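You operate a simulated robot arm through the tools that you are given. There is no shell and no other tool. Be economical: measure what you need, move in short steps, check, and stop when the job is done.

You are at the controls of a simulated robot arm. One attempt, no reset.

TASK
Put things in order on the grey table. At the end: the silver steel grease tin is on the flat box; the black stopper stands where the white job card stood; the white job card from the grey table stands on top of the cream tape roll; the green tag (marked "PASS") from the grey table stands where the silver steel grease tin stood; whatever was shut is shut again. Leave all else as you found it, and nothing knocked over.
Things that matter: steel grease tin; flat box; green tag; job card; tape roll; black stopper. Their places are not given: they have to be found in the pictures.

It is judged by the outcome, as a careful person would: the job done as asked, and still so three seconds after it is handed in. It fails if anything else is knocked over, pushed out of place, dropped, spilled or broken. A push-on lid holds only when it is set on centred and level and pressed home; a screw cap is set on level and turned clockwise until tight.

THE ROBOT
A 7-joint arm with a two-finger parallel gripper, fixed in place. Base frame: the origin is at the foot of the arm, x ahead of it, y to its left, z up; the work surface is at about z = 0. Units: cm, degrees, N and s.
With the tool pointing down near the work surface it reaches from about 22 to 58 cm from the base axis. Its first joint turns from -66.0 to 66.0 degrees. Payload 2.5 kg.
The tool frame sits at the grasp point between the pads (the TCP): z along the fingers, y along the line on which they close. The tips reach 2.3 cm beyond it. The gripper opens to 9.4 cm. The fingers are 3.8 cm wide and 1 cm thick; the gripper's body (5.4 by 9.6 cm) begins 3.9 cm behind the TCP.
Orientation is that of the tool frame in the base frame, as [roll, pitch, yaw] about the fixed x, y, z axes, in that order (R = Rz(yaw) Ry(pitch) Rx(roll)). With the fingers straight down and closing along the base's y, the tool's x points along the base's -x, its y along +y and its z along -z.

THE INTERFACE
- The arm moves only by the tool apply_moves. Its argument "deltas" is one flat list of numbers, 7 for each row, row after row: the shift along the base's x, y, z in cm, then the turn, a rotation vector about the base's x, y, z in degrees, then the finger opening in cm, from 0 to 9.4. In form: [tx, ty, tz, rx, ry, rz, hand, tx, ty, tz, rx, ry, rz, hand, ...]. A call has 1 to 10 rows; each row is the pose to reach, as a shift and turn from the pose commanded when the call began. Each row takes 0.2 s and may step no farther than 5 cm and 8.6 degrees from the row before; otherwise, or with a gripper value out of range, the whole call is refused. Where a pose cannot be reached the arm comes as near as it can. A force on the tool above 40 N (or 10 N above the force at the start of the call, whichever is more), or a blocked arm, ends the call early, and 0.2 s more pass. The fingers move at their own pace (about 10.8 cm/s each) and stop on an object; they squeeze with about 36 N. The grip force told is the motor's: it shows also when the fingers shut on nothing. Time passes only in rows, and 0.2 s behind the last, so rows that repeat a pose let the fingers close. The reply holds the time, the measured pose of the TCP, the force on the tool along the base axes, the opening and the grip force, in the units named above and with some noise, and new pictures: "pictures" is both (left out), scene, wrist or none.
- Cameras (640 x 400 px; columns grow to the right, rows downward): "scene" is fixed at [11.79, -41.14, 53.65]; the picture's right is [0.82, -0.58, 0.00], its down [-0.37, -0.53, -0.76] and it looks along [0.44, 0.62, -0.65] (base axes); focal length 271 px, centre (320, 200). "wrist" rides on the gripper at [-3.9, 0, -4.4] in the tool frame; the picture's right is [0.00, -1.00, 0.00], its down [0.97, 0.00, -0.24] and it looks along [0.24, 0.00, 0.97] (tool axes); focal length 218 px, centre (320, 200).
- measure_at(camera, pixels): for up to 12 pixels [column, row] of the newest picture of that camera ("zoom" is the newest enlarged one), the place [x, y, z] in the base frame of the surface seen there, good to about 0.2 cm. It takes no simulated time.
- enlarge(camera, box): a new picture of the part [left, top, right, bottom] of that camera's present view, enlarged. It takes no simulated time.
- hand_in(): hands the job in; it is judged then, once.

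Keep the steps short. Do not move on a guess: measure, check each grasp and each placing, and mend mistakes. In all there are 80 turns and 120 pictures (those below and enlarged ones count). Leave the gripper open and the arm clear of the work at the hand-in unless told otherwise, and finish with a single line.

The tools are called as a command line: name --argument value ..., lists and objects as JSON in quotes. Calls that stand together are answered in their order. apply_moves: Moves the arm, as the interface text tells. Its arguments: {"type":"object","properties":{"deltas":{"type":"array"},"pictures":{"type":"string","enum":["both","scene","wrist","none"]}},"required":["deltas"]} The other tools are called the same way: measure_at (camera, pixels) gives the place of the surface under pixels of a picture; enlarge (camera, box) takes an enlarged picture of a part of a camera's view; hand_in () hands the job in.

At the start:

```text
clock: 0.0
eef_pos: [44.09, 0.93, 32.75]
tool_rot: [-180.0, 0.0, 180.0]
contact_force: [0.2, -0.3, 1.0]
width: 9.4
grasp_force: 0.0
```

scene: 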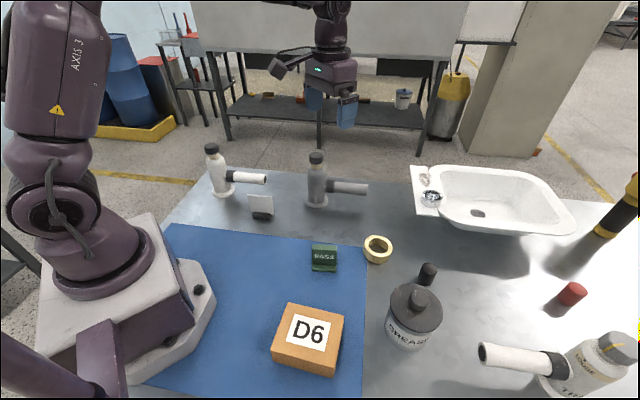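
wrist: 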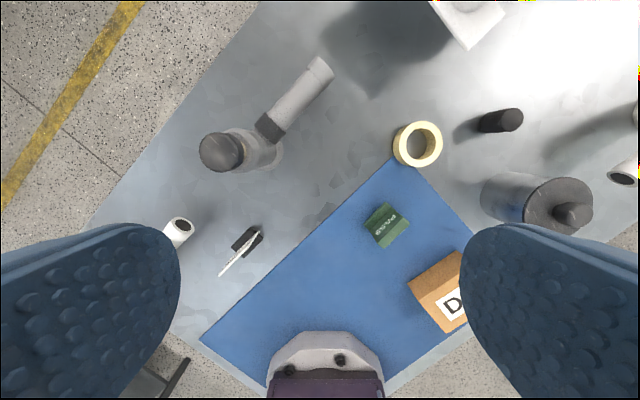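

I'll look closer at the objects in the middle of the scene first.

enlarge --camera "scene" --box '[180, 130, 400, 280]'

enlarge --camera "scene" --box '[260, 225, 480, 385]'

enlarge --camera "scene" --box '[400, 140, 640, 400]'

measure_at --camera "scene" --pixels '[[428, 268], [424, 285], [418, 298], [416, 318], [408, 340], [310, 330], [378, 238], [378, 248], [324, 252], [324, 268], [262, 203], [262, 217]]'

```text
2.67 times, centred on (290, 205) of scene
```

zoom: 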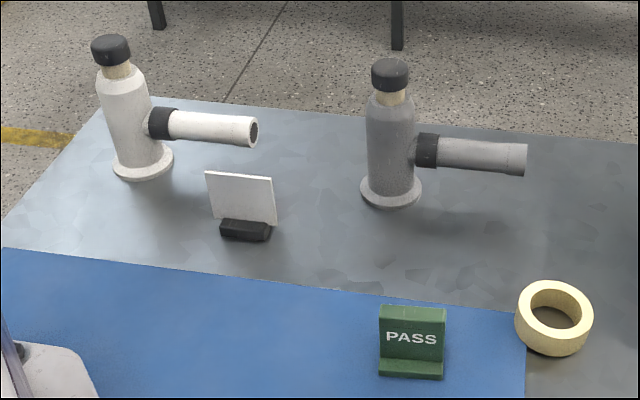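

```text
2.50 times, centred on (370, 305) of scene
```

zoom: 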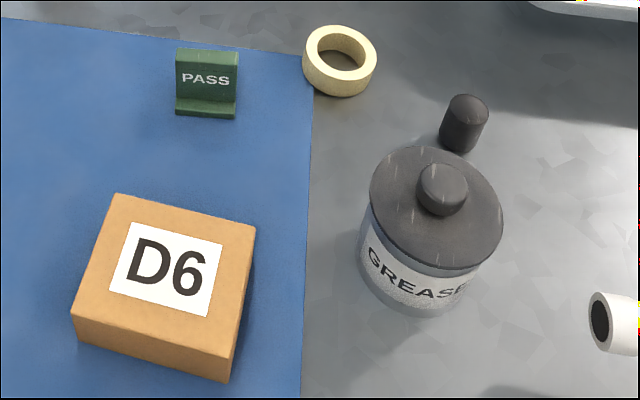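

```text
1.54 times, centred on (520, 270) of scene
```

zoom: 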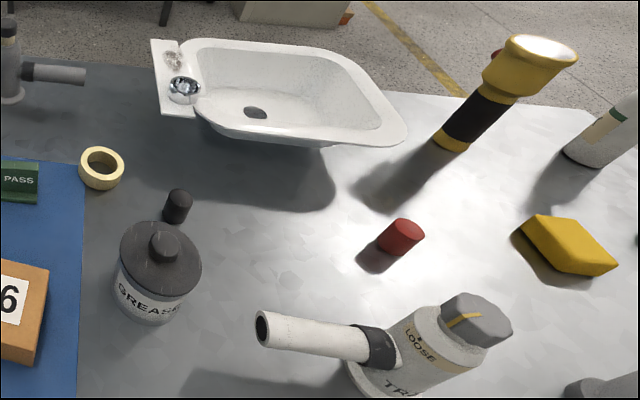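

```text
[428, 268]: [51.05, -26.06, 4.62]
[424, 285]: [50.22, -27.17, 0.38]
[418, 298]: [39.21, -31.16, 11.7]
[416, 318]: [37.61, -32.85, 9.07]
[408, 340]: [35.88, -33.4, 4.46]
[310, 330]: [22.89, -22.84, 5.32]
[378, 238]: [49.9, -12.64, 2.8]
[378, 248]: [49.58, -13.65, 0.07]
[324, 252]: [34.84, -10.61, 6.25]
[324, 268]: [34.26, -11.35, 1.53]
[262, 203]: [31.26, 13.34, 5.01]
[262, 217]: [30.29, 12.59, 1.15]
```

Tin, box, tag, card, roll and stopper are visible. Now I measure the tin's rims and the box corners in the enlarged view of that region.

enlarge --camera "scene" --box '[260, 265, 460, 390]'

enlarge --camera "wrist" --box '[380, 90, 620, 240]'

```text
3.20 times, centred on (360, 328) of scene
```

zoom: 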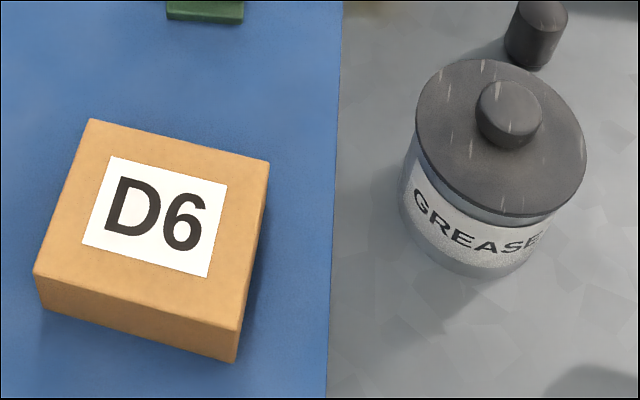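

```text
2.67 times, centred on (500, 165) of wrist
```

zoom: 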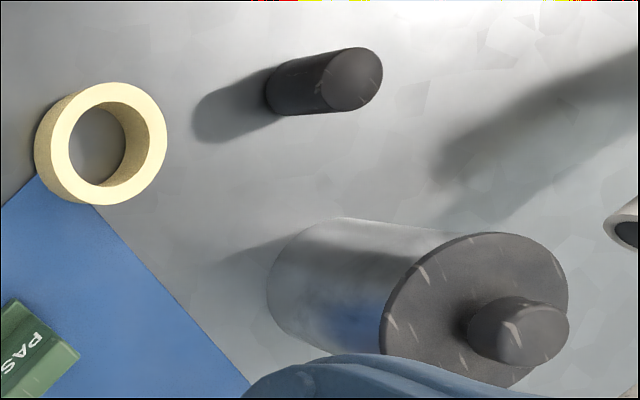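

Now I measure the tin lid rim, knob, tin foot and box corners.

measure_at --camera "scene" --pixels '[[391.5, 300], [441.5, 315.5], [416, 286], [422.5, 330], [418.7, 293], [405, 350], [288.6, 304.6], [342.5, 316.8], [332.8, 366.5], [272.2, 350.5], [320, 286], [384, 360]]'

measure_at --camera "wrist" --pixels '[[525, 208], [592, 208], [560, 180], [564, 231], [575, 214], [514, 119], [498, 121], [482, 122], [402, 146], [440, 140], [418, 123], [415, 165]]'

```text
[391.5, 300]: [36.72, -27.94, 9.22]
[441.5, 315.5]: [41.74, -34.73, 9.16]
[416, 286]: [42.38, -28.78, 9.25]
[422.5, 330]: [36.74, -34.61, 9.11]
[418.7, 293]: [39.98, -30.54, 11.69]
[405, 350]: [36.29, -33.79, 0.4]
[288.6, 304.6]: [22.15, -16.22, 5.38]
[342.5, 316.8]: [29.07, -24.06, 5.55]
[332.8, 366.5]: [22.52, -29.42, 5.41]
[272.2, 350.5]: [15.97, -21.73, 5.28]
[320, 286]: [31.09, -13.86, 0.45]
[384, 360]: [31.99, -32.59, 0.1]
```

```text
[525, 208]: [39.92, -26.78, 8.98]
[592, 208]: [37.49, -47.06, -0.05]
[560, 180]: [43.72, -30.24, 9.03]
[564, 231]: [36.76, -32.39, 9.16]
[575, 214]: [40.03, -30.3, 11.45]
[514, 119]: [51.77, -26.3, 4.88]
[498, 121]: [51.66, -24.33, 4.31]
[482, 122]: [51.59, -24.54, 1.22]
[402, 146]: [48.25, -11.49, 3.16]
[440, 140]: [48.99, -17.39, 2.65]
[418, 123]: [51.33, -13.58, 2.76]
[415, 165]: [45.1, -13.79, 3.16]
```

The tin lid centre is about (39.3,-31.3), the box centre about (22.4,-22.9) with its top at 5.4. The card goes first, so I enlarge the card, the tag and the roll in both views.

enlarge --camera "wrist" --box '[180, 210, 300, 285]'

enlarge --camera "scene" --box '[230, 180, 294, 220]'

```text
5.33 times, centred on (240, 248) of wrist
```

zoom: 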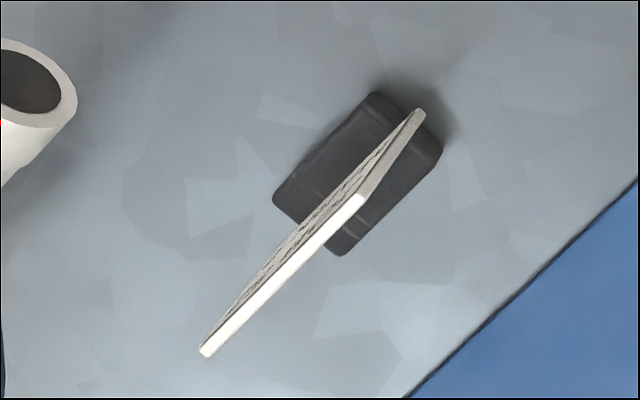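

```text
10.00 times, centred on (262, 200) of scene
```

zoom: 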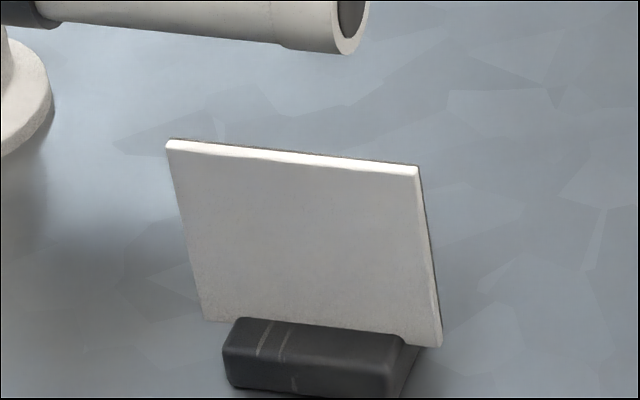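

Next I measure the card's corners and base in this enlarged scene view.

measure_at --camera "zoom" --pixels '[[180, 150], [405, 173], [215, 305], [425, 330], [290, 155], [310, 300], [235, 335], [385, 350], [240, 375], [385, 392], [400, 360], [330, 50]]'

measure_at --camera "wrist" --pixels '[[248, 229], [257, 242], [233, 248], [238, 244], [260, 237], [245, 255], [220, 275], [247, 246]]'

```text
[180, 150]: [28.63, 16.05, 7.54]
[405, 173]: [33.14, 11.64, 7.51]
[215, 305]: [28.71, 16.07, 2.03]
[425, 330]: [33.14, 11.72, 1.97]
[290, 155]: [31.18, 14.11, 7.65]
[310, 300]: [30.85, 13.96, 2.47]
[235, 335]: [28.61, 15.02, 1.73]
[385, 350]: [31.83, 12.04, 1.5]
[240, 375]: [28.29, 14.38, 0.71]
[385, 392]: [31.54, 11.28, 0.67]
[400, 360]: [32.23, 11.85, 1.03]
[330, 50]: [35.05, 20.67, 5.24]
```

```text
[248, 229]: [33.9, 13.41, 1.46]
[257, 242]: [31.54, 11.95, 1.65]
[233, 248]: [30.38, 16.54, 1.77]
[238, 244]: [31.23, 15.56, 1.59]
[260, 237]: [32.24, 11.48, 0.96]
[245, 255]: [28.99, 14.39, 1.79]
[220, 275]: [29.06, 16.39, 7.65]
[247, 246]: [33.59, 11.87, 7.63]
```

The card is a vertical plate about 6.25 cm wide, centre (30.9,13.9), plane direction -44°, from z 1.8 to 7.6. I turn the tool by -44° and go above it with a 4 cm opening, stopping high.

apply_moves --deltas '[-2.2, 2.16, -2.5, 0, 0, -7.5, 9.4, -4.4, 4.32, -5, 0, 0, -15, 7, -6.6, 6.48, -7.5, 0, 0, -22.5, 5, -8.8, 8.64, -10, 0, 0, -30, 4, -11, 10.8, -12.5, 0, 0, -37.5, 4, -13.19, 12.95, -15, 0, 0, -44, 4, -13.19, 12.95, -15, 0, 0, -44, 4]'

```text
clock: 1.6
eef_pos: [30.97, 14.09, 17.67]
tool_rot: [-180.0, 0.0, 136.1]
contact_force: [0.2, -0.4, 0.2]
width: 4.01
grasp_force: 0.0
```

scene: 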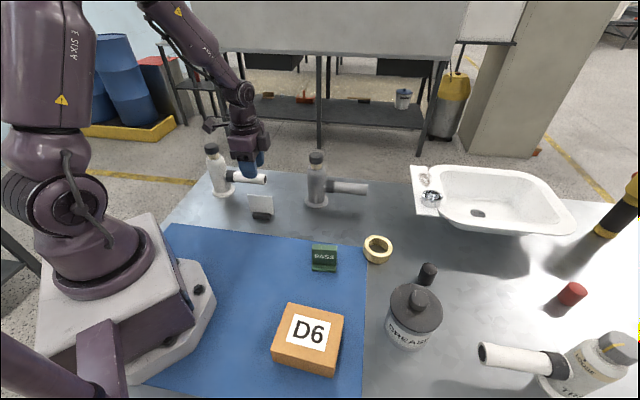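
wrist: 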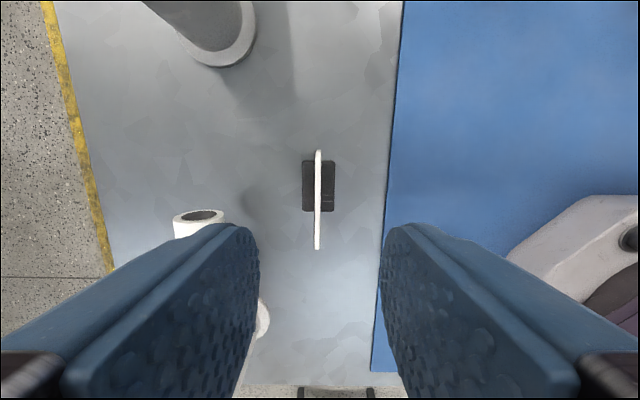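

The card lies in line with the gap. I check its top edge by measuring.

measure_at --camera "wrist" --pixels '[[318, 155], [318, 245], [318, 200], [304, 165], [334, 165], [304, 205], [334, 208], [222, 222]]'

```text
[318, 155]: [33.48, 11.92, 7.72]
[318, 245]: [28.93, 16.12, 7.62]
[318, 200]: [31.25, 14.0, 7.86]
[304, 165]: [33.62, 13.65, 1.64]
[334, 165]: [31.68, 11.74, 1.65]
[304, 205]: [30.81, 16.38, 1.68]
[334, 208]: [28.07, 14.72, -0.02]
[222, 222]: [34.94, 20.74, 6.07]
```

The card centre is (31.2,14.0). I descend to TCP z≈5.4 and close on it.

apply_moves --deltas '[0.15, -0.05, -4, 0, 0, 0, 4, 0.2, -0.05, -8, 0, 0, 0, 4, 0.2, -0.05, -11, 0, 0, 0, 4, 0.2, -0.05, -12.3, 0, 0, 0, 4, 0.2, -0.05, -12.3, 0, 0, 0, 4, 0.2, -0.05, -12.3, 0, 0, 0, 0, 0.2, -0.05, -12.3, 0, 0, 0, 0, 0.2, -0.05, -12.3, 0, 0, 0, 0]'

```text
clock: 3.4
eef_pos: [31.36, 13.97, 5.56]
tool_rot: [180.0, 0.1, 135.9]
contact_force: [-0.1, -0.1, -0.4]
width: 0.34
grasp_force: 36.0
```

scene: 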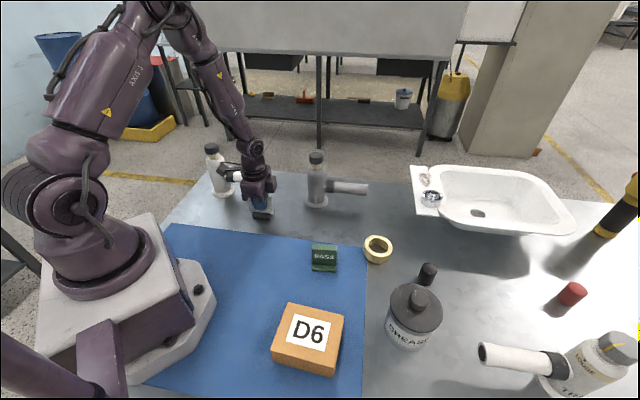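
wrist: 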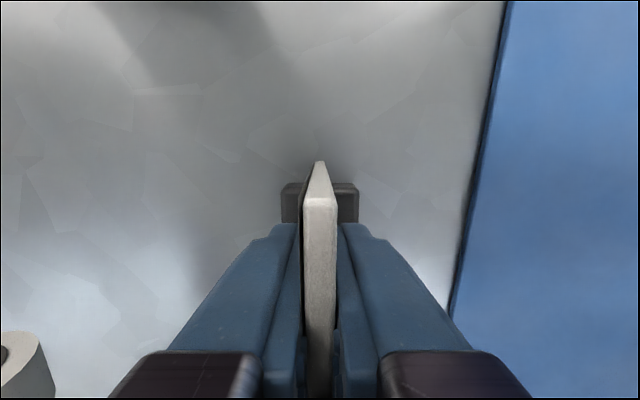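

The card is held. I lift it straight up 15 cm and carry it toward the roll, stopping short to look.

apply_moves --deltas '[0, 0, 3, 0, 0, 0, 0, 0, 0, 7, 0, 0, 0, 0, 0, 0, 11, 0, 0, 0, 0, 0, 0, 15, 0, 0, 0, 0, 2.4, -4, 15, 0, 0, 0, 0, 4.8, -8, 15, 0, 0, 0, 0, 7.2, -12, 15, 0, 0, 0, 0, 9.6, -16, 15, 0, 0, 0, 0, 12, -20, 15, 0, 0, 0, 0, 12, -20, 15, 0, 0, 0, 0]'

```text
clock: 5.6
eef_pos: [43.15, -6.11, 20.23]
tool_rot: [180.0, 0.0, 136.1]
contact_force: [0.4, -0.8, -1.0]
width: 0.35
grasp_force: 36.1
```

scene: 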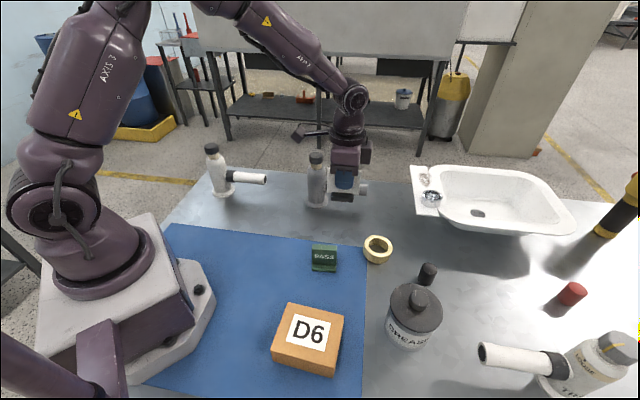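
wrist: 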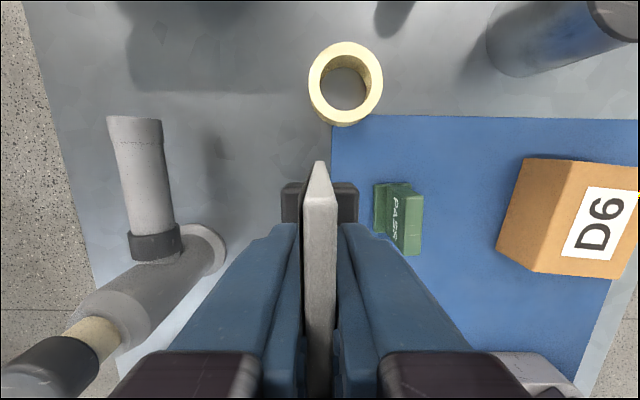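

The roll shows at about (345,84). I measure its rim, and the tag while it is in view.

measure_at --camera "wrist" --pixels '[[313, 82], [377, 82], [345, 46], [345, 120], [345, 84], [320, 60], [369, 105], [404, 186], [418, 215], [404, 250], [380, 190], [396, 250]]'

measure_at --camera "scene" --pixels '[[365, 247], [391, 247], [378, 237], [377, 258]]'

enlarge --camera "wrist" --box '[300, 30, 396, 130]'

```text
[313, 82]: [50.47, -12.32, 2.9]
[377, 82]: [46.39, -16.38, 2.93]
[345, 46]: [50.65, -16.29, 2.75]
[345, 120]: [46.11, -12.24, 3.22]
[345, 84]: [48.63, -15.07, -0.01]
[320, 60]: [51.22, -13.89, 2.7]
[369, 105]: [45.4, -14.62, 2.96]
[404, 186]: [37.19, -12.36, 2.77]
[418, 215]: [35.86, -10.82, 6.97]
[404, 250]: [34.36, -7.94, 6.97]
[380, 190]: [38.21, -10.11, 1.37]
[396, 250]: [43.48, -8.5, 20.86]
```

```text
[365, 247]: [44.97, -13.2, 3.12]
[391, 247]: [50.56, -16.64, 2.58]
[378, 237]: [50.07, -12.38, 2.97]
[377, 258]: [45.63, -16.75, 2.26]
```

```text
4.00 times, centred on (348, 80) of wrist
```

zoom: 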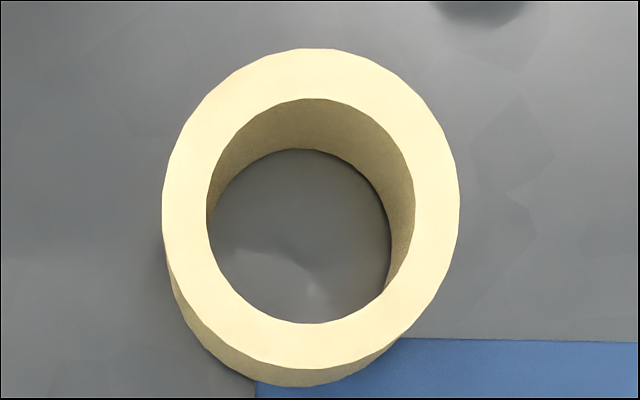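

The roll centre is near (48.4,-14.4). Now I check the card's position in the gripper.

measure_at --camera "wrist" --pixels '[[319, 164], [319, 180], [288, 188], [352, 188], [320, 198], [288, 215], [320, 240]]'

measure_at --camera "scene" --pixels '[[332, 198], [350, 200], [331, 193], [353, 196]]'

enlarge --camera "scene" --box '[310, 160, 374, 210]'

```text
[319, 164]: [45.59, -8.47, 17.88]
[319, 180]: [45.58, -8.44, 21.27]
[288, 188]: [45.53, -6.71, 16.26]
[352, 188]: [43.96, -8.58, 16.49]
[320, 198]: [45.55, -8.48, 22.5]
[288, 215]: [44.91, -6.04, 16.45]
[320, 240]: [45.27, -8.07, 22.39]
```

```text
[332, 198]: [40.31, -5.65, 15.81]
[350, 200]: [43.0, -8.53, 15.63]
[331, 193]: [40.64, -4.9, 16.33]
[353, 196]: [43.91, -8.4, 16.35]
```

```text
8.00 times, centred on (342, 185) of scene
```

zoom: 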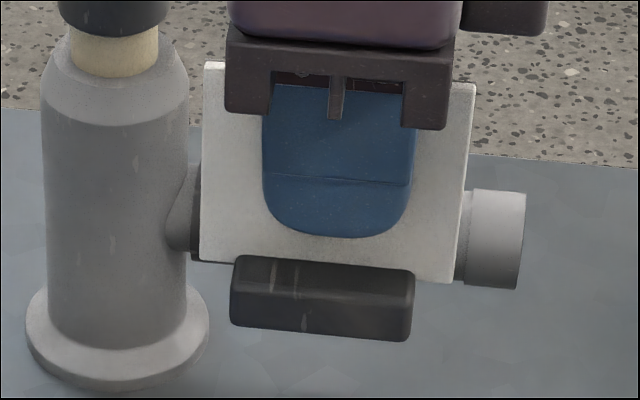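

Measure the base's ends and the card's side edges in this enlarged picture.

measure_at --camera "zoom" --pixels '[[236, 305], [408, 325], [240, 268], [410, 280], [205, 250], [455, 275], [207, 75], [470, 95], [320, 325]]'

```text
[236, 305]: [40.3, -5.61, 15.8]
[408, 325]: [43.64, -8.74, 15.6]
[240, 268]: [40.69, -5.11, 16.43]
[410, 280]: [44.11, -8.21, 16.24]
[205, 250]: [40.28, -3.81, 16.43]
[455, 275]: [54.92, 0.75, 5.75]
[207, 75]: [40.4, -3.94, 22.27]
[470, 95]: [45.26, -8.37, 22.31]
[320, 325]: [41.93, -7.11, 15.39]
```

The held card's centre matches the TCP within 0.1 cm. I move over the roll and descend to about 1 cm above it.

apply_moves --deltas '[1.8, -2.75, 0, 0, 0, 0, 0, 3.6, -5.5, 0, 0, 0, 0, 0, 5.3, -8.25, 0, 0, 0, 0, 0, 5.3, -8.25, -4, 0, 0, 0, 0, 5.3, -8.25, -8, 0, 0, 0, 0, 5.3, -8.25, -10.6, 0, 0, 0, 0, 5.3, -8.25, -10.6, 0, 0, 0, 0]'

enlarge --camera "scene" --box '[338, 200, 418, 280]'

```text
clock: 7.2
eef_pos: [48.53, -14.11, 9.79]
tool_rot: [-179.9, 0.0, 136.1]
contact_force: [-1.5, 0.2, 0.1]
width: 0.34
grasp_force: 36.0
```

scene: 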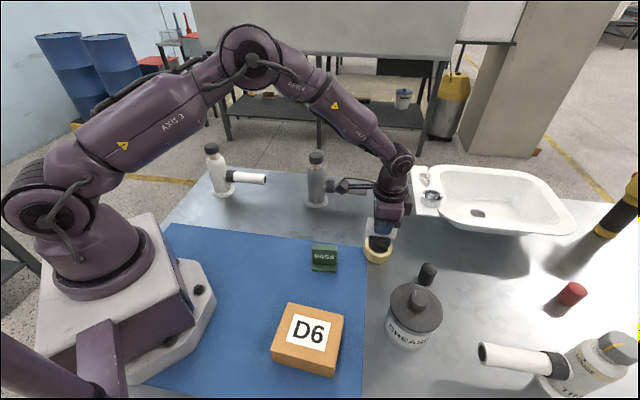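
wrist: 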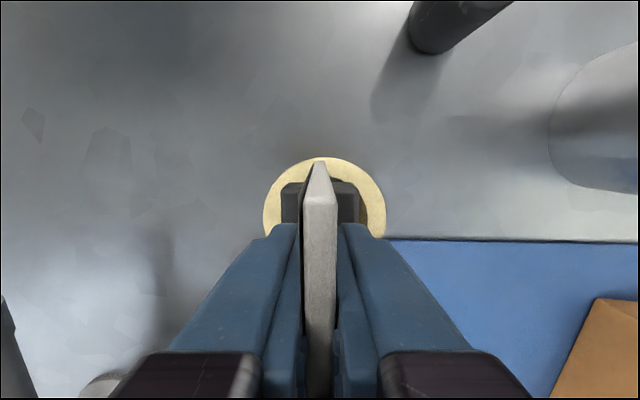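

```text
5.00 times, centred on (378, 240) of scene
```

zoom: 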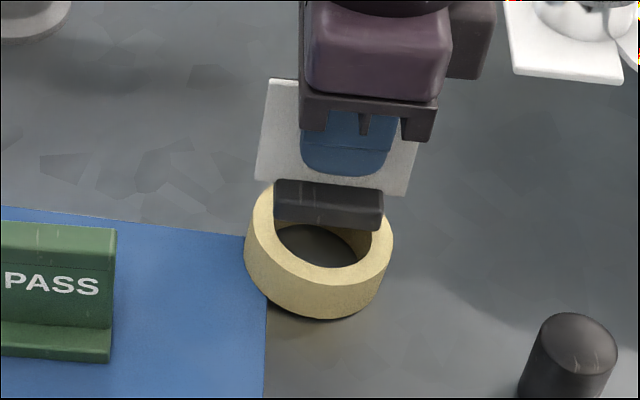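

The roll is centred at column 325, so I'm about 0.3 cm off sideways. I measure the roll's rim to refine.

measure_at --camera "wrist" --pixels '[[325, 158], [265, 222], [385, 222], [290, 189], [350, 189], [319, 165]]'

measure_at --camera "zoom" --pixels '[[250, 235], [389, 240], [326, 278], [277, 205], [380, 220], [262, 260], [375, 270]]'

```text
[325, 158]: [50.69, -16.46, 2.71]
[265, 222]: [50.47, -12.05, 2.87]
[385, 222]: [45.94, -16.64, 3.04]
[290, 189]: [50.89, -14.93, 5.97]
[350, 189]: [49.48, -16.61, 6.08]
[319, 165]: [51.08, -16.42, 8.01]
```

```text
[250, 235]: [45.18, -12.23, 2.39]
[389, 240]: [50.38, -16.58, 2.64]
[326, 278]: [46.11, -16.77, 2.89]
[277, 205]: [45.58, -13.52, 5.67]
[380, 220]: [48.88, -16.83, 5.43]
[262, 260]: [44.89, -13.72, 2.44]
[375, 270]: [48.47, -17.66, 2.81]
```

I correct by (-0.1,-0.2) and lower to near contact.

apply_moves --deltas '[-0.1, -0.2, 0, 0, 0, 0, 0, -0.1, -0.2, -0.7, 0, 0, 0, 0, -0.1, -0.2, -1.1, 0, 0, 0, 0, -0.1, -0.2, -1.3, 0, 0, 0, 0, -0.1, -0.2, -1.3, 0, 0, 0, 0]' --pictures "wrist"

enlarge --camera "scene" --box '[338, 200, 418, 280]'

```text
clock: 8.4
eef_pos: [48.29, -14.55, 8.63]
tool_rot: [-179.9, 0.0, 135.9]
contact_force: [0.1, 0.2, -1.5]
width: 0.33
grasp_force: 36.0
```

wrist: 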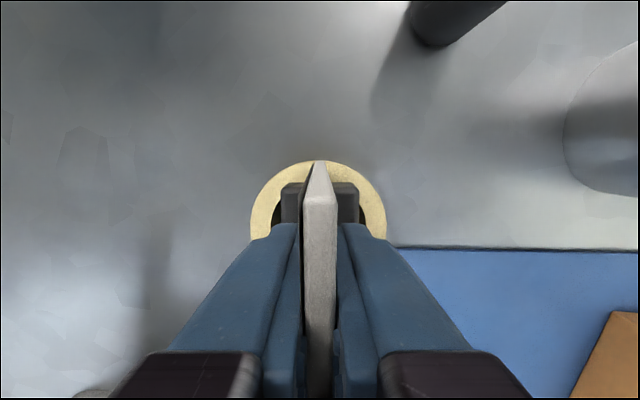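

```text
5.00 times, centred on (378, 240) of scene
```

zoom: 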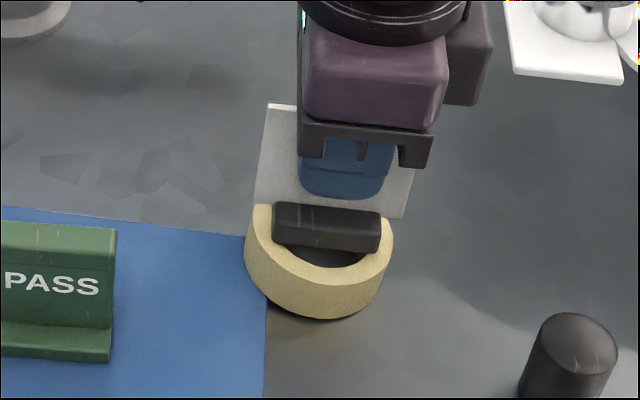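

It's centred now (ring columns 250–386). I lower in fine steps until the contact shows.

apply_moves --deltas '[0, 0, -0.1, 0, 0, 0, 0, 0, 0, -0.2, 0, 0, 0, 0, 0, 0, -0.3, 0, 0, 0, 0]' --pictures "none"

enlarge --camera "scene" --box '[338, 200, 418, 280]'

```text
clock: 9.2
eef_pos: [48.36, -14.48, 8.47]
tool_rot: [180.0, 0.1, 136.0]
contact_force: [-4.6, 0.6, 15.8]
width: 0.36
grasp_force: 36.1
```

```text
5.00 times, centred on (378, 240) of scene
```

zoom: 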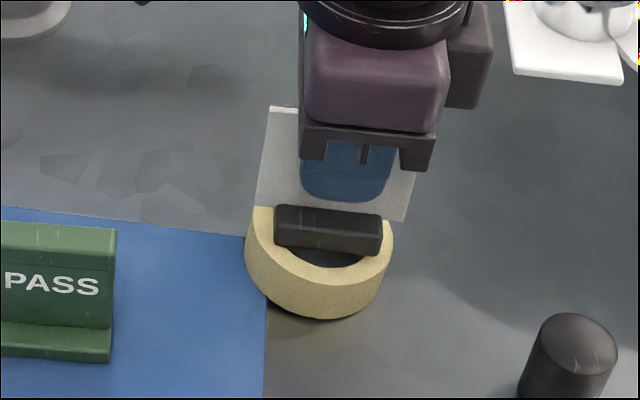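

Contact at about 16 N, so the card is on the roll. I ease up slightly, open gently and rise straight up.

apply_moves --deltas '[0, 0, 0.12, 0, 0, 0, 0, 0, 0, 0.12, 0, 0, 0, 1.5, 0, 0, 0.12, 0, 0, 0, 3.5, 0, 0, 0.12, 0, 0, 0, 3.5, 0, 0, 3, 0, 0, 0, 3.5, 0, 0, 7, 0, 0, 0, 3.5, 0, 0, 11, 0, 0, 0, 3.5, 0, 0, 11, 0, 0, 0, 3.5]'

enlarge --camera "scene" --box '[338, 200, 418, 280]'

```text
clock: 11.0
eef_pos: [48.4, -14.16, 19.34]
tool_rot: [179.9, 0.0, 136.0]
contact_force: [0.6, 0.4, -0.2]
width: 3.5
grasp_force: 0.0
```

scene: 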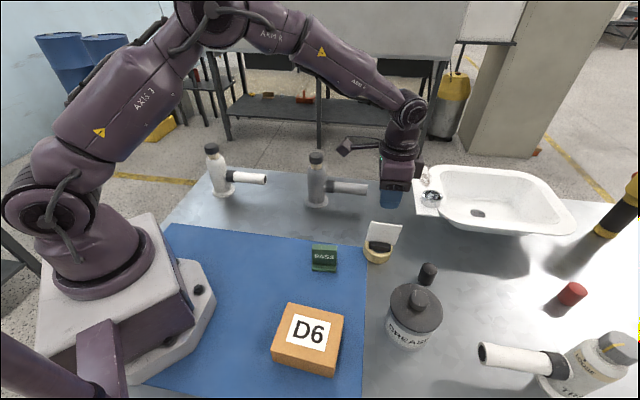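
wrist: 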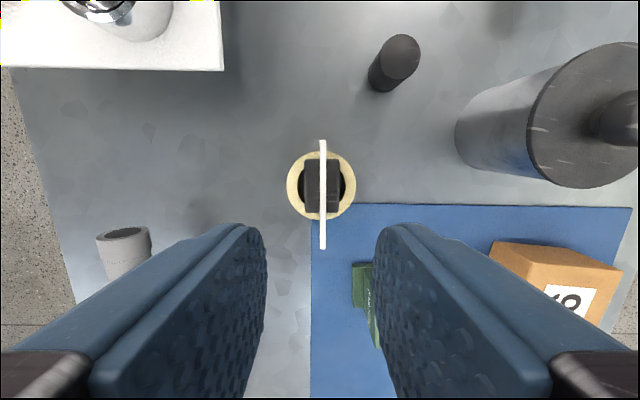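

```text
5.00 times, centred on (378, 240) of scene
```

zoom: 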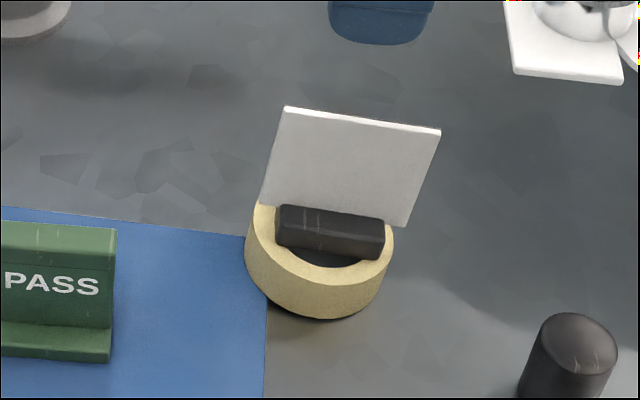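

The card stands on the roll, centred. Next the stopper, seen at (400,57) in the wrist view; I measure it.

measure_at --camera "wrist" --pixels '[[387, 56], [417, 55], [402, 38], [403, 75], [402, 56], [375, 80], [391, 88]]'

measure_at --camera "scene" --pixels '[[428, 266], [420, 270], [436, 271], [419, 280], [434, 283], [426, 286]]'

enlarge --camera "wrist" --box '[340, 20, 460, 110]'

```text
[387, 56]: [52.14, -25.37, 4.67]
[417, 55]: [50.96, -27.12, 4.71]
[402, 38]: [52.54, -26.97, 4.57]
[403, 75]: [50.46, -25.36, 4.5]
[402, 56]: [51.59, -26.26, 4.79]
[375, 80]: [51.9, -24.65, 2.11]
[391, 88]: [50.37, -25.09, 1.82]
```

```text
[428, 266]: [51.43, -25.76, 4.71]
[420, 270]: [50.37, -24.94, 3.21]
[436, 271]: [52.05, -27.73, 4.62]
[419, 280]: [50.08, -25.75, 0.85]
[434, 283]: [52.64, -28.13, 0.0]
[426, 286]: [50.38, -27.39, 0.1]
```

```text
4.44 times, centred on (400, 65) of wrist
```

zoom: 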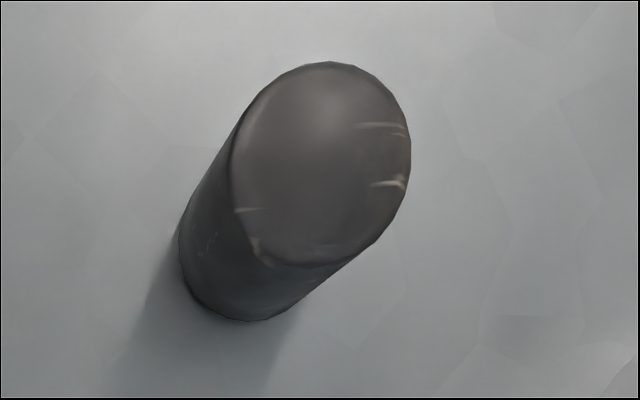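

The stopper's top centre is (51.55,-26.2), about 2.7 cm across and 4.8 tall; reach is near the limit. I move above it and check.

apply_moves --deltas '[0.8, -3, -1, 0, 0, 0, 5, 1.6, -6, -2, 0, 0, 0, 5, 2.4, -9, -4, 0, 0, 0, 5, 3.2, -11.9, -7, 0, 0, 0, 5, 3.2, -11.9, -8.5, 0, 0, 0, 5, 3.2, -11.9, -8.5, 0, 0, 0, 5]'

```text
clock: 12.4
eef_pos: [51.59, -26.44, 10.7]
tool_rot: [-180.0, -0.1, 136.1]
contact_force: [0.0, -0.4, 0.9]
width: 5.01
grasp_force: 0.0
```

scene: 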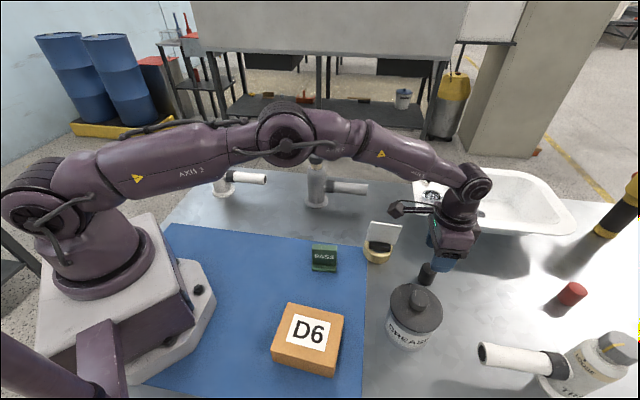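
wrist: 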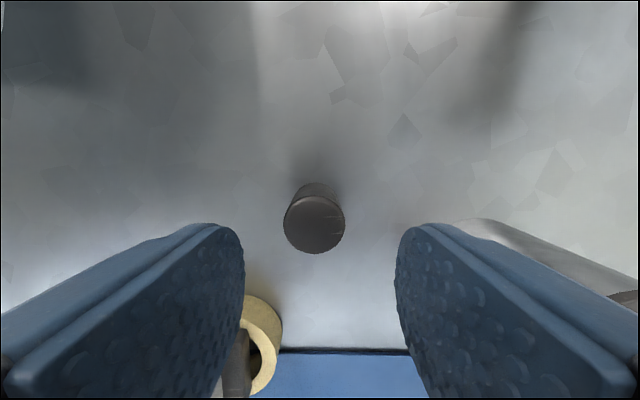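

The stopper is centred at (315,226), where the TCP projects. I shift slightly and descend to z≈3.2, then close.

apply_moves --deltas '[0.15, 0.15, -3, 0, 0, 0, 5, 0.15, 0.15, -6, 0, 0, 0, 5, 0.15, 0.15, -7.5, 0, 0, 0, 5, 0.15, 0.15, -7.5, 0, 0, 0, 5, 0.15, 0.15, -7.5, 0, 0, 0, 2, 0.15, 0.15, -7.5, 0, 0, 0, 1, 0.15, 0.15, -7.5, 0, 0, 0, 1]'

```text
clock: 14.0
eef_pos: [51.76, -26.33, 3.34]
tool_rot: [-180.0, 0.0, 136.0]
contact_force: [-0.1, 0.7, -0.6]
width: 3.15
grasp_force: 35.9
```

scene: 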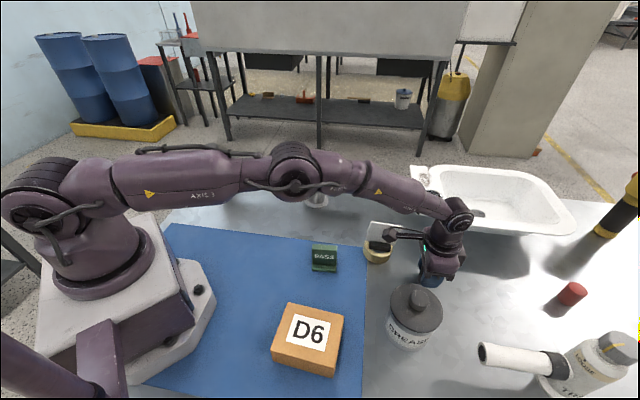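
wrist: 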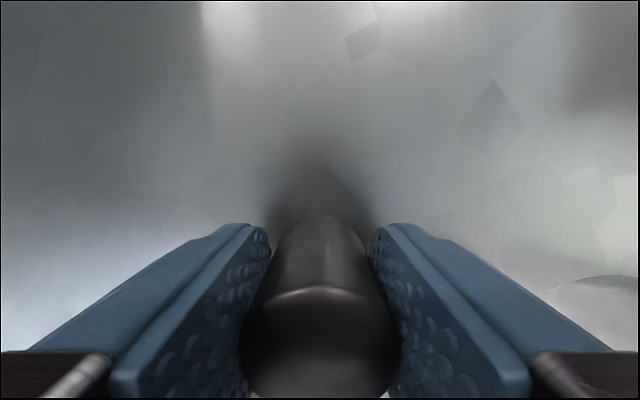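

The stopper is gripped (3.15 cm). I lift straight up and check the card on the roll.

apply_moves --deltas '[0, 0, 2, 0, 0, 0, 1, 0, 0, 6, 0, 0, 0, 1, 0, 0, 10, 0, 0, 0, 1, 0, 0, 14, 0, 0, 0, 1, 0, 0, 17, 0, 0, 0, 1, 0, 0, 17, 0, 0, 0, 1]'

enlarge --camera "scene" --box '[338, 140, 498, 280]'

```text
clock: 15.4
eef_pos: [51.92, -26.48, 20.29]
tool_rot: [180.0, 0.0, 135.9]
contact_force: [-0.1, 0.6, 0.0]
width: 0.99
grasp_force: 0.0
```

scene: 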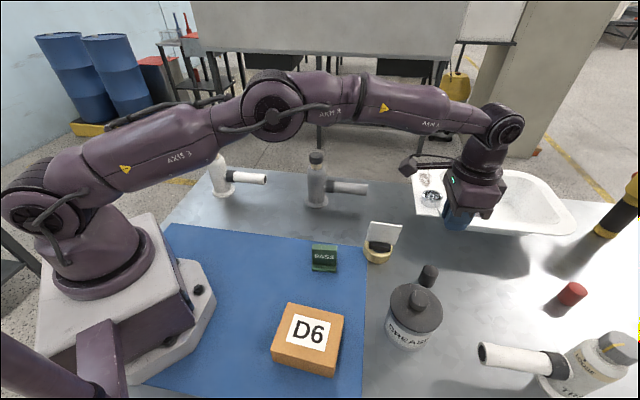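
wrist: 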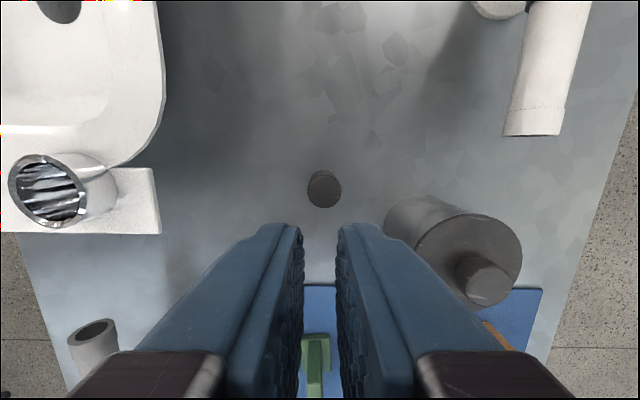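

```text
2.86 times, centred on (418, 210) of scene
```

zoom: 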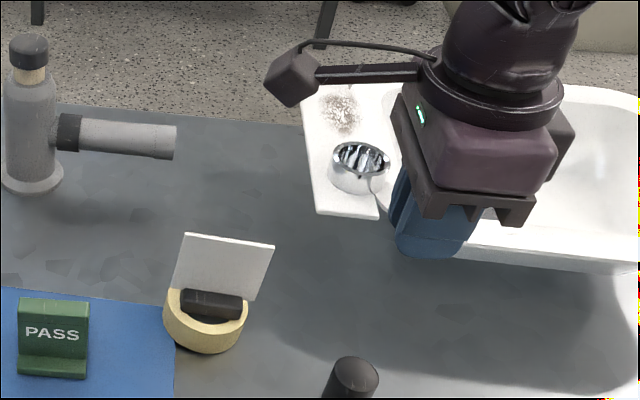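

The stopper slipped out (fingers closed to 0.99) and still stands in its place. I look at its shape more closely.

enlarge --camera "scene" --box '[408, 255, 448, 295]'

enlarge --camera "wrist" --box '[292, 160, 356, 216]'

```text
10.00 times, centred on (428, 275) of scene
```

zoom: 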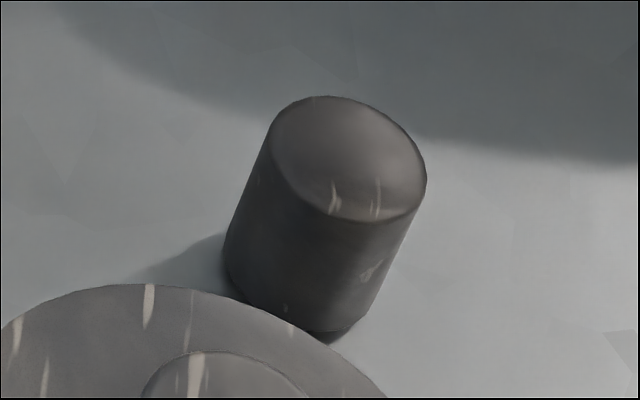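

```text
7.14 times, centred on (324, 188) of wrist
```

zoom: 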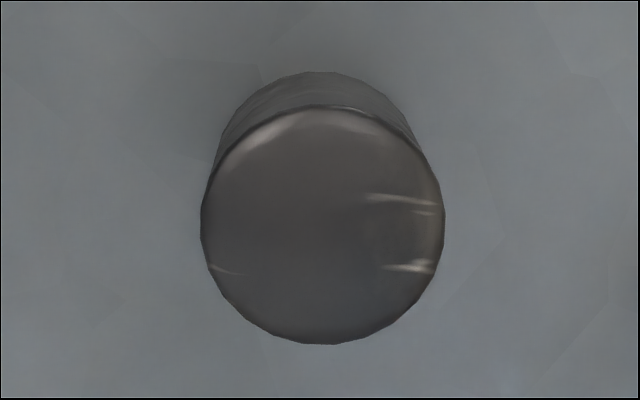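

It is a plain cylinder, 3.1 cm across, but slippery or heavy. I regrip it lower with full closure and lift very slowly, watching forces.

apply_moves --deltas '[-0.1, -0.1, -4, 0, 0, 0, 5, -0.1, -0.1, -8, 0, 0, 0, 5, -0.1, -0.1, -12, 0, 0, 0, 5, -0.1, -0.1, -16, 0, 0, 0, 5, -0.1, -0.1, -17.7, 0, 0, 0, 5, -0.1, -0.1, -17.7, 0, 0, 0, 5, -0.1, -0.1, -17.7, 0, 0, 0, 0, -0.1, -0.1, -17.7, 0, 0, 0, 0, -0.1, -0.1, -17.7, 0, 0, 0, 0, -0.1, -0.1, -17.4, 0, 0, 0, 0]' --pictures "wrist"

```text
clock: 17.6
eef_pos: [51.6, -26.41, 2.7]
tool_rot: [-180.0, 0.0, 136.0]
contact_force: [0.5, 0.4, -0.7]
width: 3.18
grasp_force: 36.0
```

wrist: 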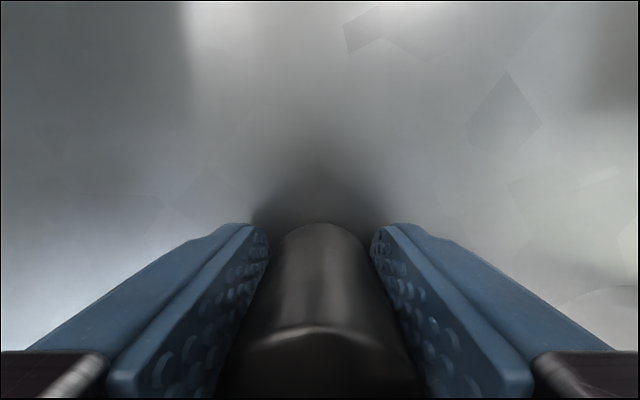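

Still gripped. I lift 0.2 cm per row.

apply_moves --deltas '[0, 0, 0.2, 0, 0, 0, 0, 0, 0, 0.4, 0, 0, 0, 0, 0, 0, 0.6, 0, 0, 0, 0, 0, 0, 0.8, 0, 0, 0, 0, 0, 0, 1.0, 0, 0, 0, 0, 0, 0, 1.2, 0, 0, 0, 0]'

enlarge --camera "scene" --box '[408, 255, 458, 295]'

```text
clock: 19.0
eef_pos: [51.44, -26.43, 3.94]
tool_rot: [-180.0, 0.1, 136.1]
contact_force: [1.0, 0.0, 0.4]
width: 3.18
grasp_force: 36.6
```

scene: 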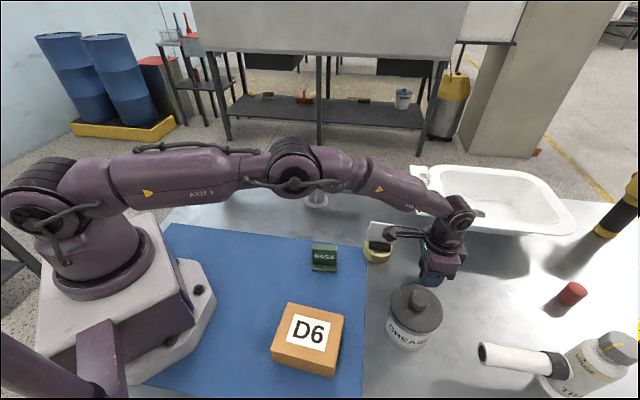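
wrist: 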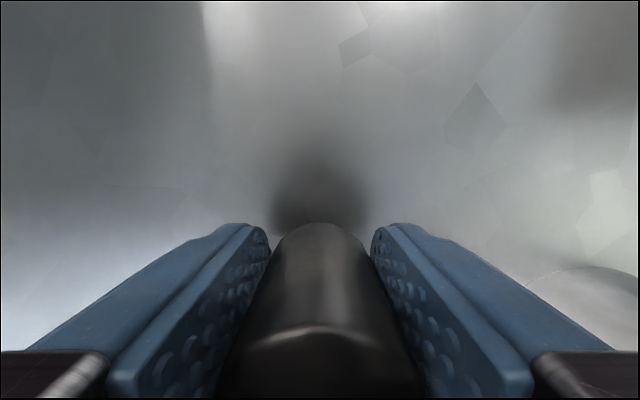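

```text
10.00 times, centred on (433, 275) of scene
```

zoom: 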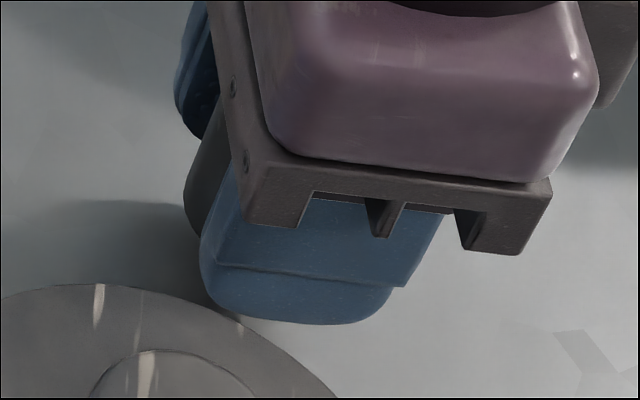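

It comes up with the hand this time. I keep lifting slowly, 0.6 cm per row.

apply_moves --deltas '[0, 0, 0.4, 0, 0, 0, 0, 0, 0, 0.9, 0, 0, 0, 0, 0, 0, 1.5, 0, 0, 0, 0, 0, 0, 2.1, 0, 0, 0, 0, 0, 0, 2.7, 0, 0, 0, 0, 0, 0, 3.3, 0, 0, 0, 0, 0, 0, 3.9, 0, 0, 0, 0, 0, 0, 4.5, 0, 0, 0, 0, 0, 0, 5.1, 0, 0, 0, 0, 0, 0, 5.6, 0, 0, 0, 0]'

```text
clock: 21.2
eef_pos: [51.62, -26.29, 9.48]
tool_rot: [-180.0, 0.0, 136.1]
contact_force: [0.3, 0.1, -0.3]
width: 3.15
grasp_force: 35.9
```

scene: 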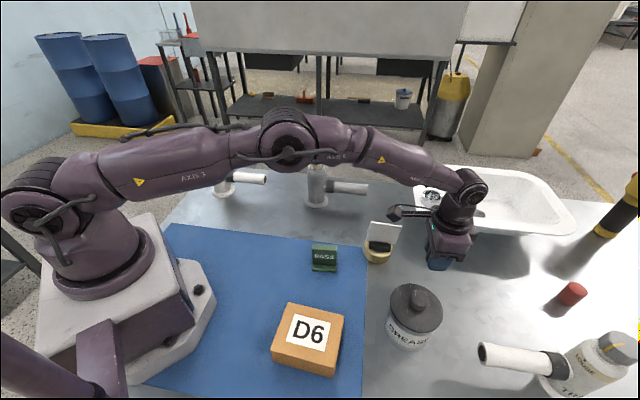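
wrist: 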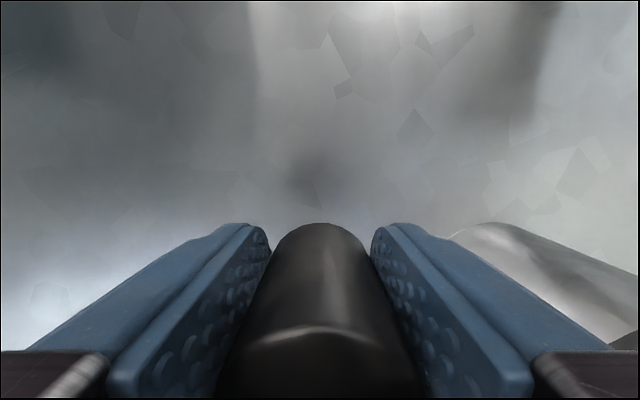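

Held steadily. I continue up gently to z≈20.

apply_moves --deltas '[0, 0, 0.6, 0, 0, 0, 0, 0, 0, 1.4, 0, 0, 0, 0, 0, 0, 2.4, 0, 0, 0, 0, 0, 0, 3.5, 0, 0, 0, 0, 0, 0, 4.7, 0, 0, 0, 0, 0, 0, 5.9, 0, 0, 0, 0, 0, 0, 7.1, 0, 0, 0, 0, 0, 0, 8.3, 0, 0, 0, 0, 0, 0, 9.4, 0, 0, 0, 0, 0, 0, 10.2, 0, 0, 0, 0]' --pictures "wrist"

measure_at --camera "scene" --pixels '[[316, 156], [316, 203], [366, 188], [211, 148], [262, 178], [223, 188]]'

```text
clock: 23.4
eef_pos: [51.38, -26.41, 19.83]
tool_rot: [-180.0, 0.0, 136.0]
contact_force: [-0.4, -0.3, -0.8]
width: 3.19
grasp_force: 36.3
```

wrist: 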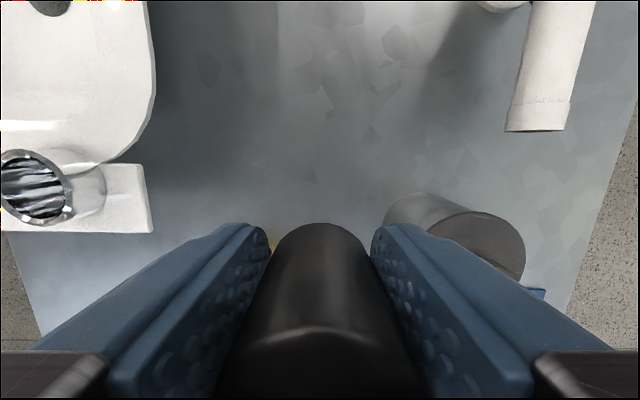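

```text
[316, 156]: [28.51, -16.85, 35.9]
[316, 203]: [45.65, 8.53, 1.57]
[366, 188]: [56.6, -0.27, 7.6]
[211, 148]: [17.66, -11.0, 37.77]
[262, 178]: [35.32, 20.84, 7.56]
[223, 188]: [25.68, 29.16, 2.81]
```

Still firmly held. I carry it toward the card's old place at (31.2,14.0), first half.

apply_moves --deltas '[-0.4, 0.8, 0, 0, 0, 0, 0, -1.1, 2.2, 0, 0, 0, 0, 0, -2.1, 4.2, 0, 0, 0, 0, 0, -3.3, 6.6, 0, 0, 0, 0, 0, -4.5, 9, 0, 0, 0, 0, 0, -5.7, 11.4, 0, 0, 0, 0, 0, -6.9, 13.8, 0, 0, 0, 0, 0, -8.1, 16.2, 0, 0, 0, 0, 0, -9.2, 18.4, 0, 0, 0, 0, 0, -10, 20, 0, 0, 0, 0, 0]' --pictures "none"

apply_moves --deltas '[-0.4, 0.8, 0, 0, 0, 0, 0, -1.1, 2.2, 0, 0, 0, 0, 0, -2.1, 4.2, 0, 0, 0, 0, 0, -3.3, 6.6, 0, 0, 0, 0, 0, -4.5, 9, 0, 0, 0, 0, 0, -5.7, 11.4, 0, 0, 0, 0, 0, -6.9, 13.8, 0, 0, 0, 0, 0, -8.1, 16.2, 0, 0, 0, 0, 0, -9.4, 18.7, 0, 0, 0, 0, 0, -10.2, 20.4, 0, 0, 0, 0, 0]'

```text
clock: 25.6
eef_pos: [41.59, -6.33, 19.89]
tool_rot: [-179.9, 0.0, 136.1]
contact_force: [-0.1, 0.5, -0.1]
width: 3.14
grasp_force: 36.0
```

```text
clock: 27.8
eef_pos: [31.3, 14.06, 19.68]
tool_rot: [-179.9, 0.0, 136.0]
contact_force: [0.3, 0.2, -1.0]
width: 3.18
grasp_force: 35.9
```

scene: 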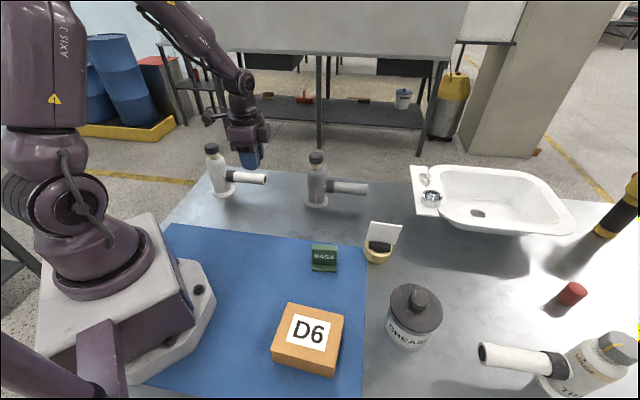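
wrist: 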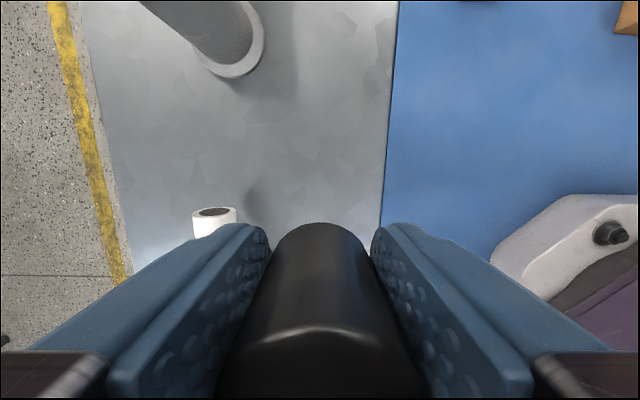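

I'm above the card's old place (31.3,14.06). I descend to about 0.5 cm above the table.

apply_moves --deltas '[0, 0, -1, 0, 0, 0, 0, 0, 0, -3, 0, 0, 0, 0, 0, 0, -5.5, 0, 0, 0, 0, 0, 0, -8, 0, 0, 0, 0, 0, 0, -10.5, 0, 0, 0, 0, 0, 0, -13, 0, 0, 0, 0, 0, 0, -15, 0, 0, 0, 0, 0, 0, -16.3, 0, 0, 0, 0, 0, 0, -16.8, 0, 0, 0, 0, 0, 0, -16.8, 0, 0, 0, 0]'

enlarge --camera "scene" --box '[220, 160, 300, 225]'

```text
clock: 30.0
eef_pos: [31.23, 14.04, 2.93]
tool_rot: [180.0, -0.1, 136.0]
contact_force: [-0.7, 0.3, 0.0]
width: 3.18
grasp_force: 36.1
```

scene: 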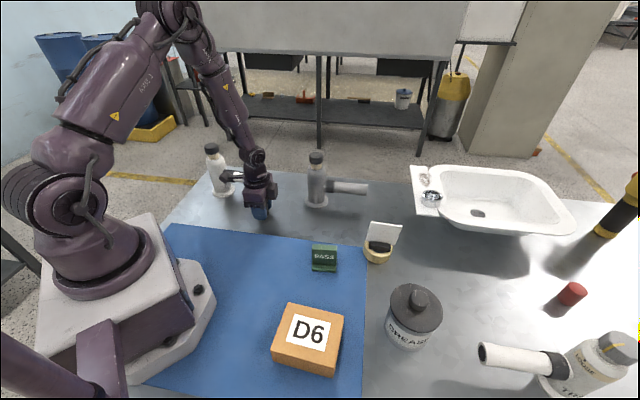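
wrist: 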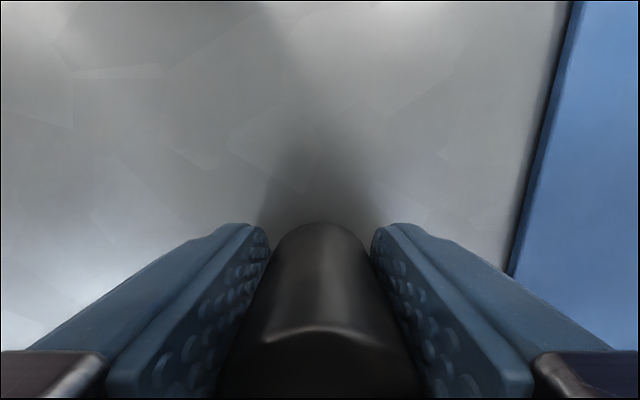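

```text
6.15 times, centred on (260, 192) of scene
```

zoom: 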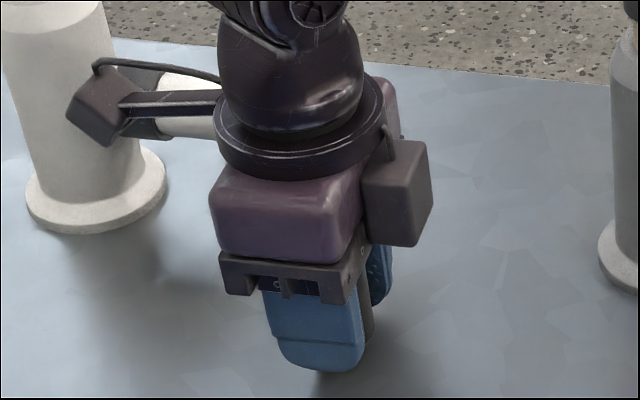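

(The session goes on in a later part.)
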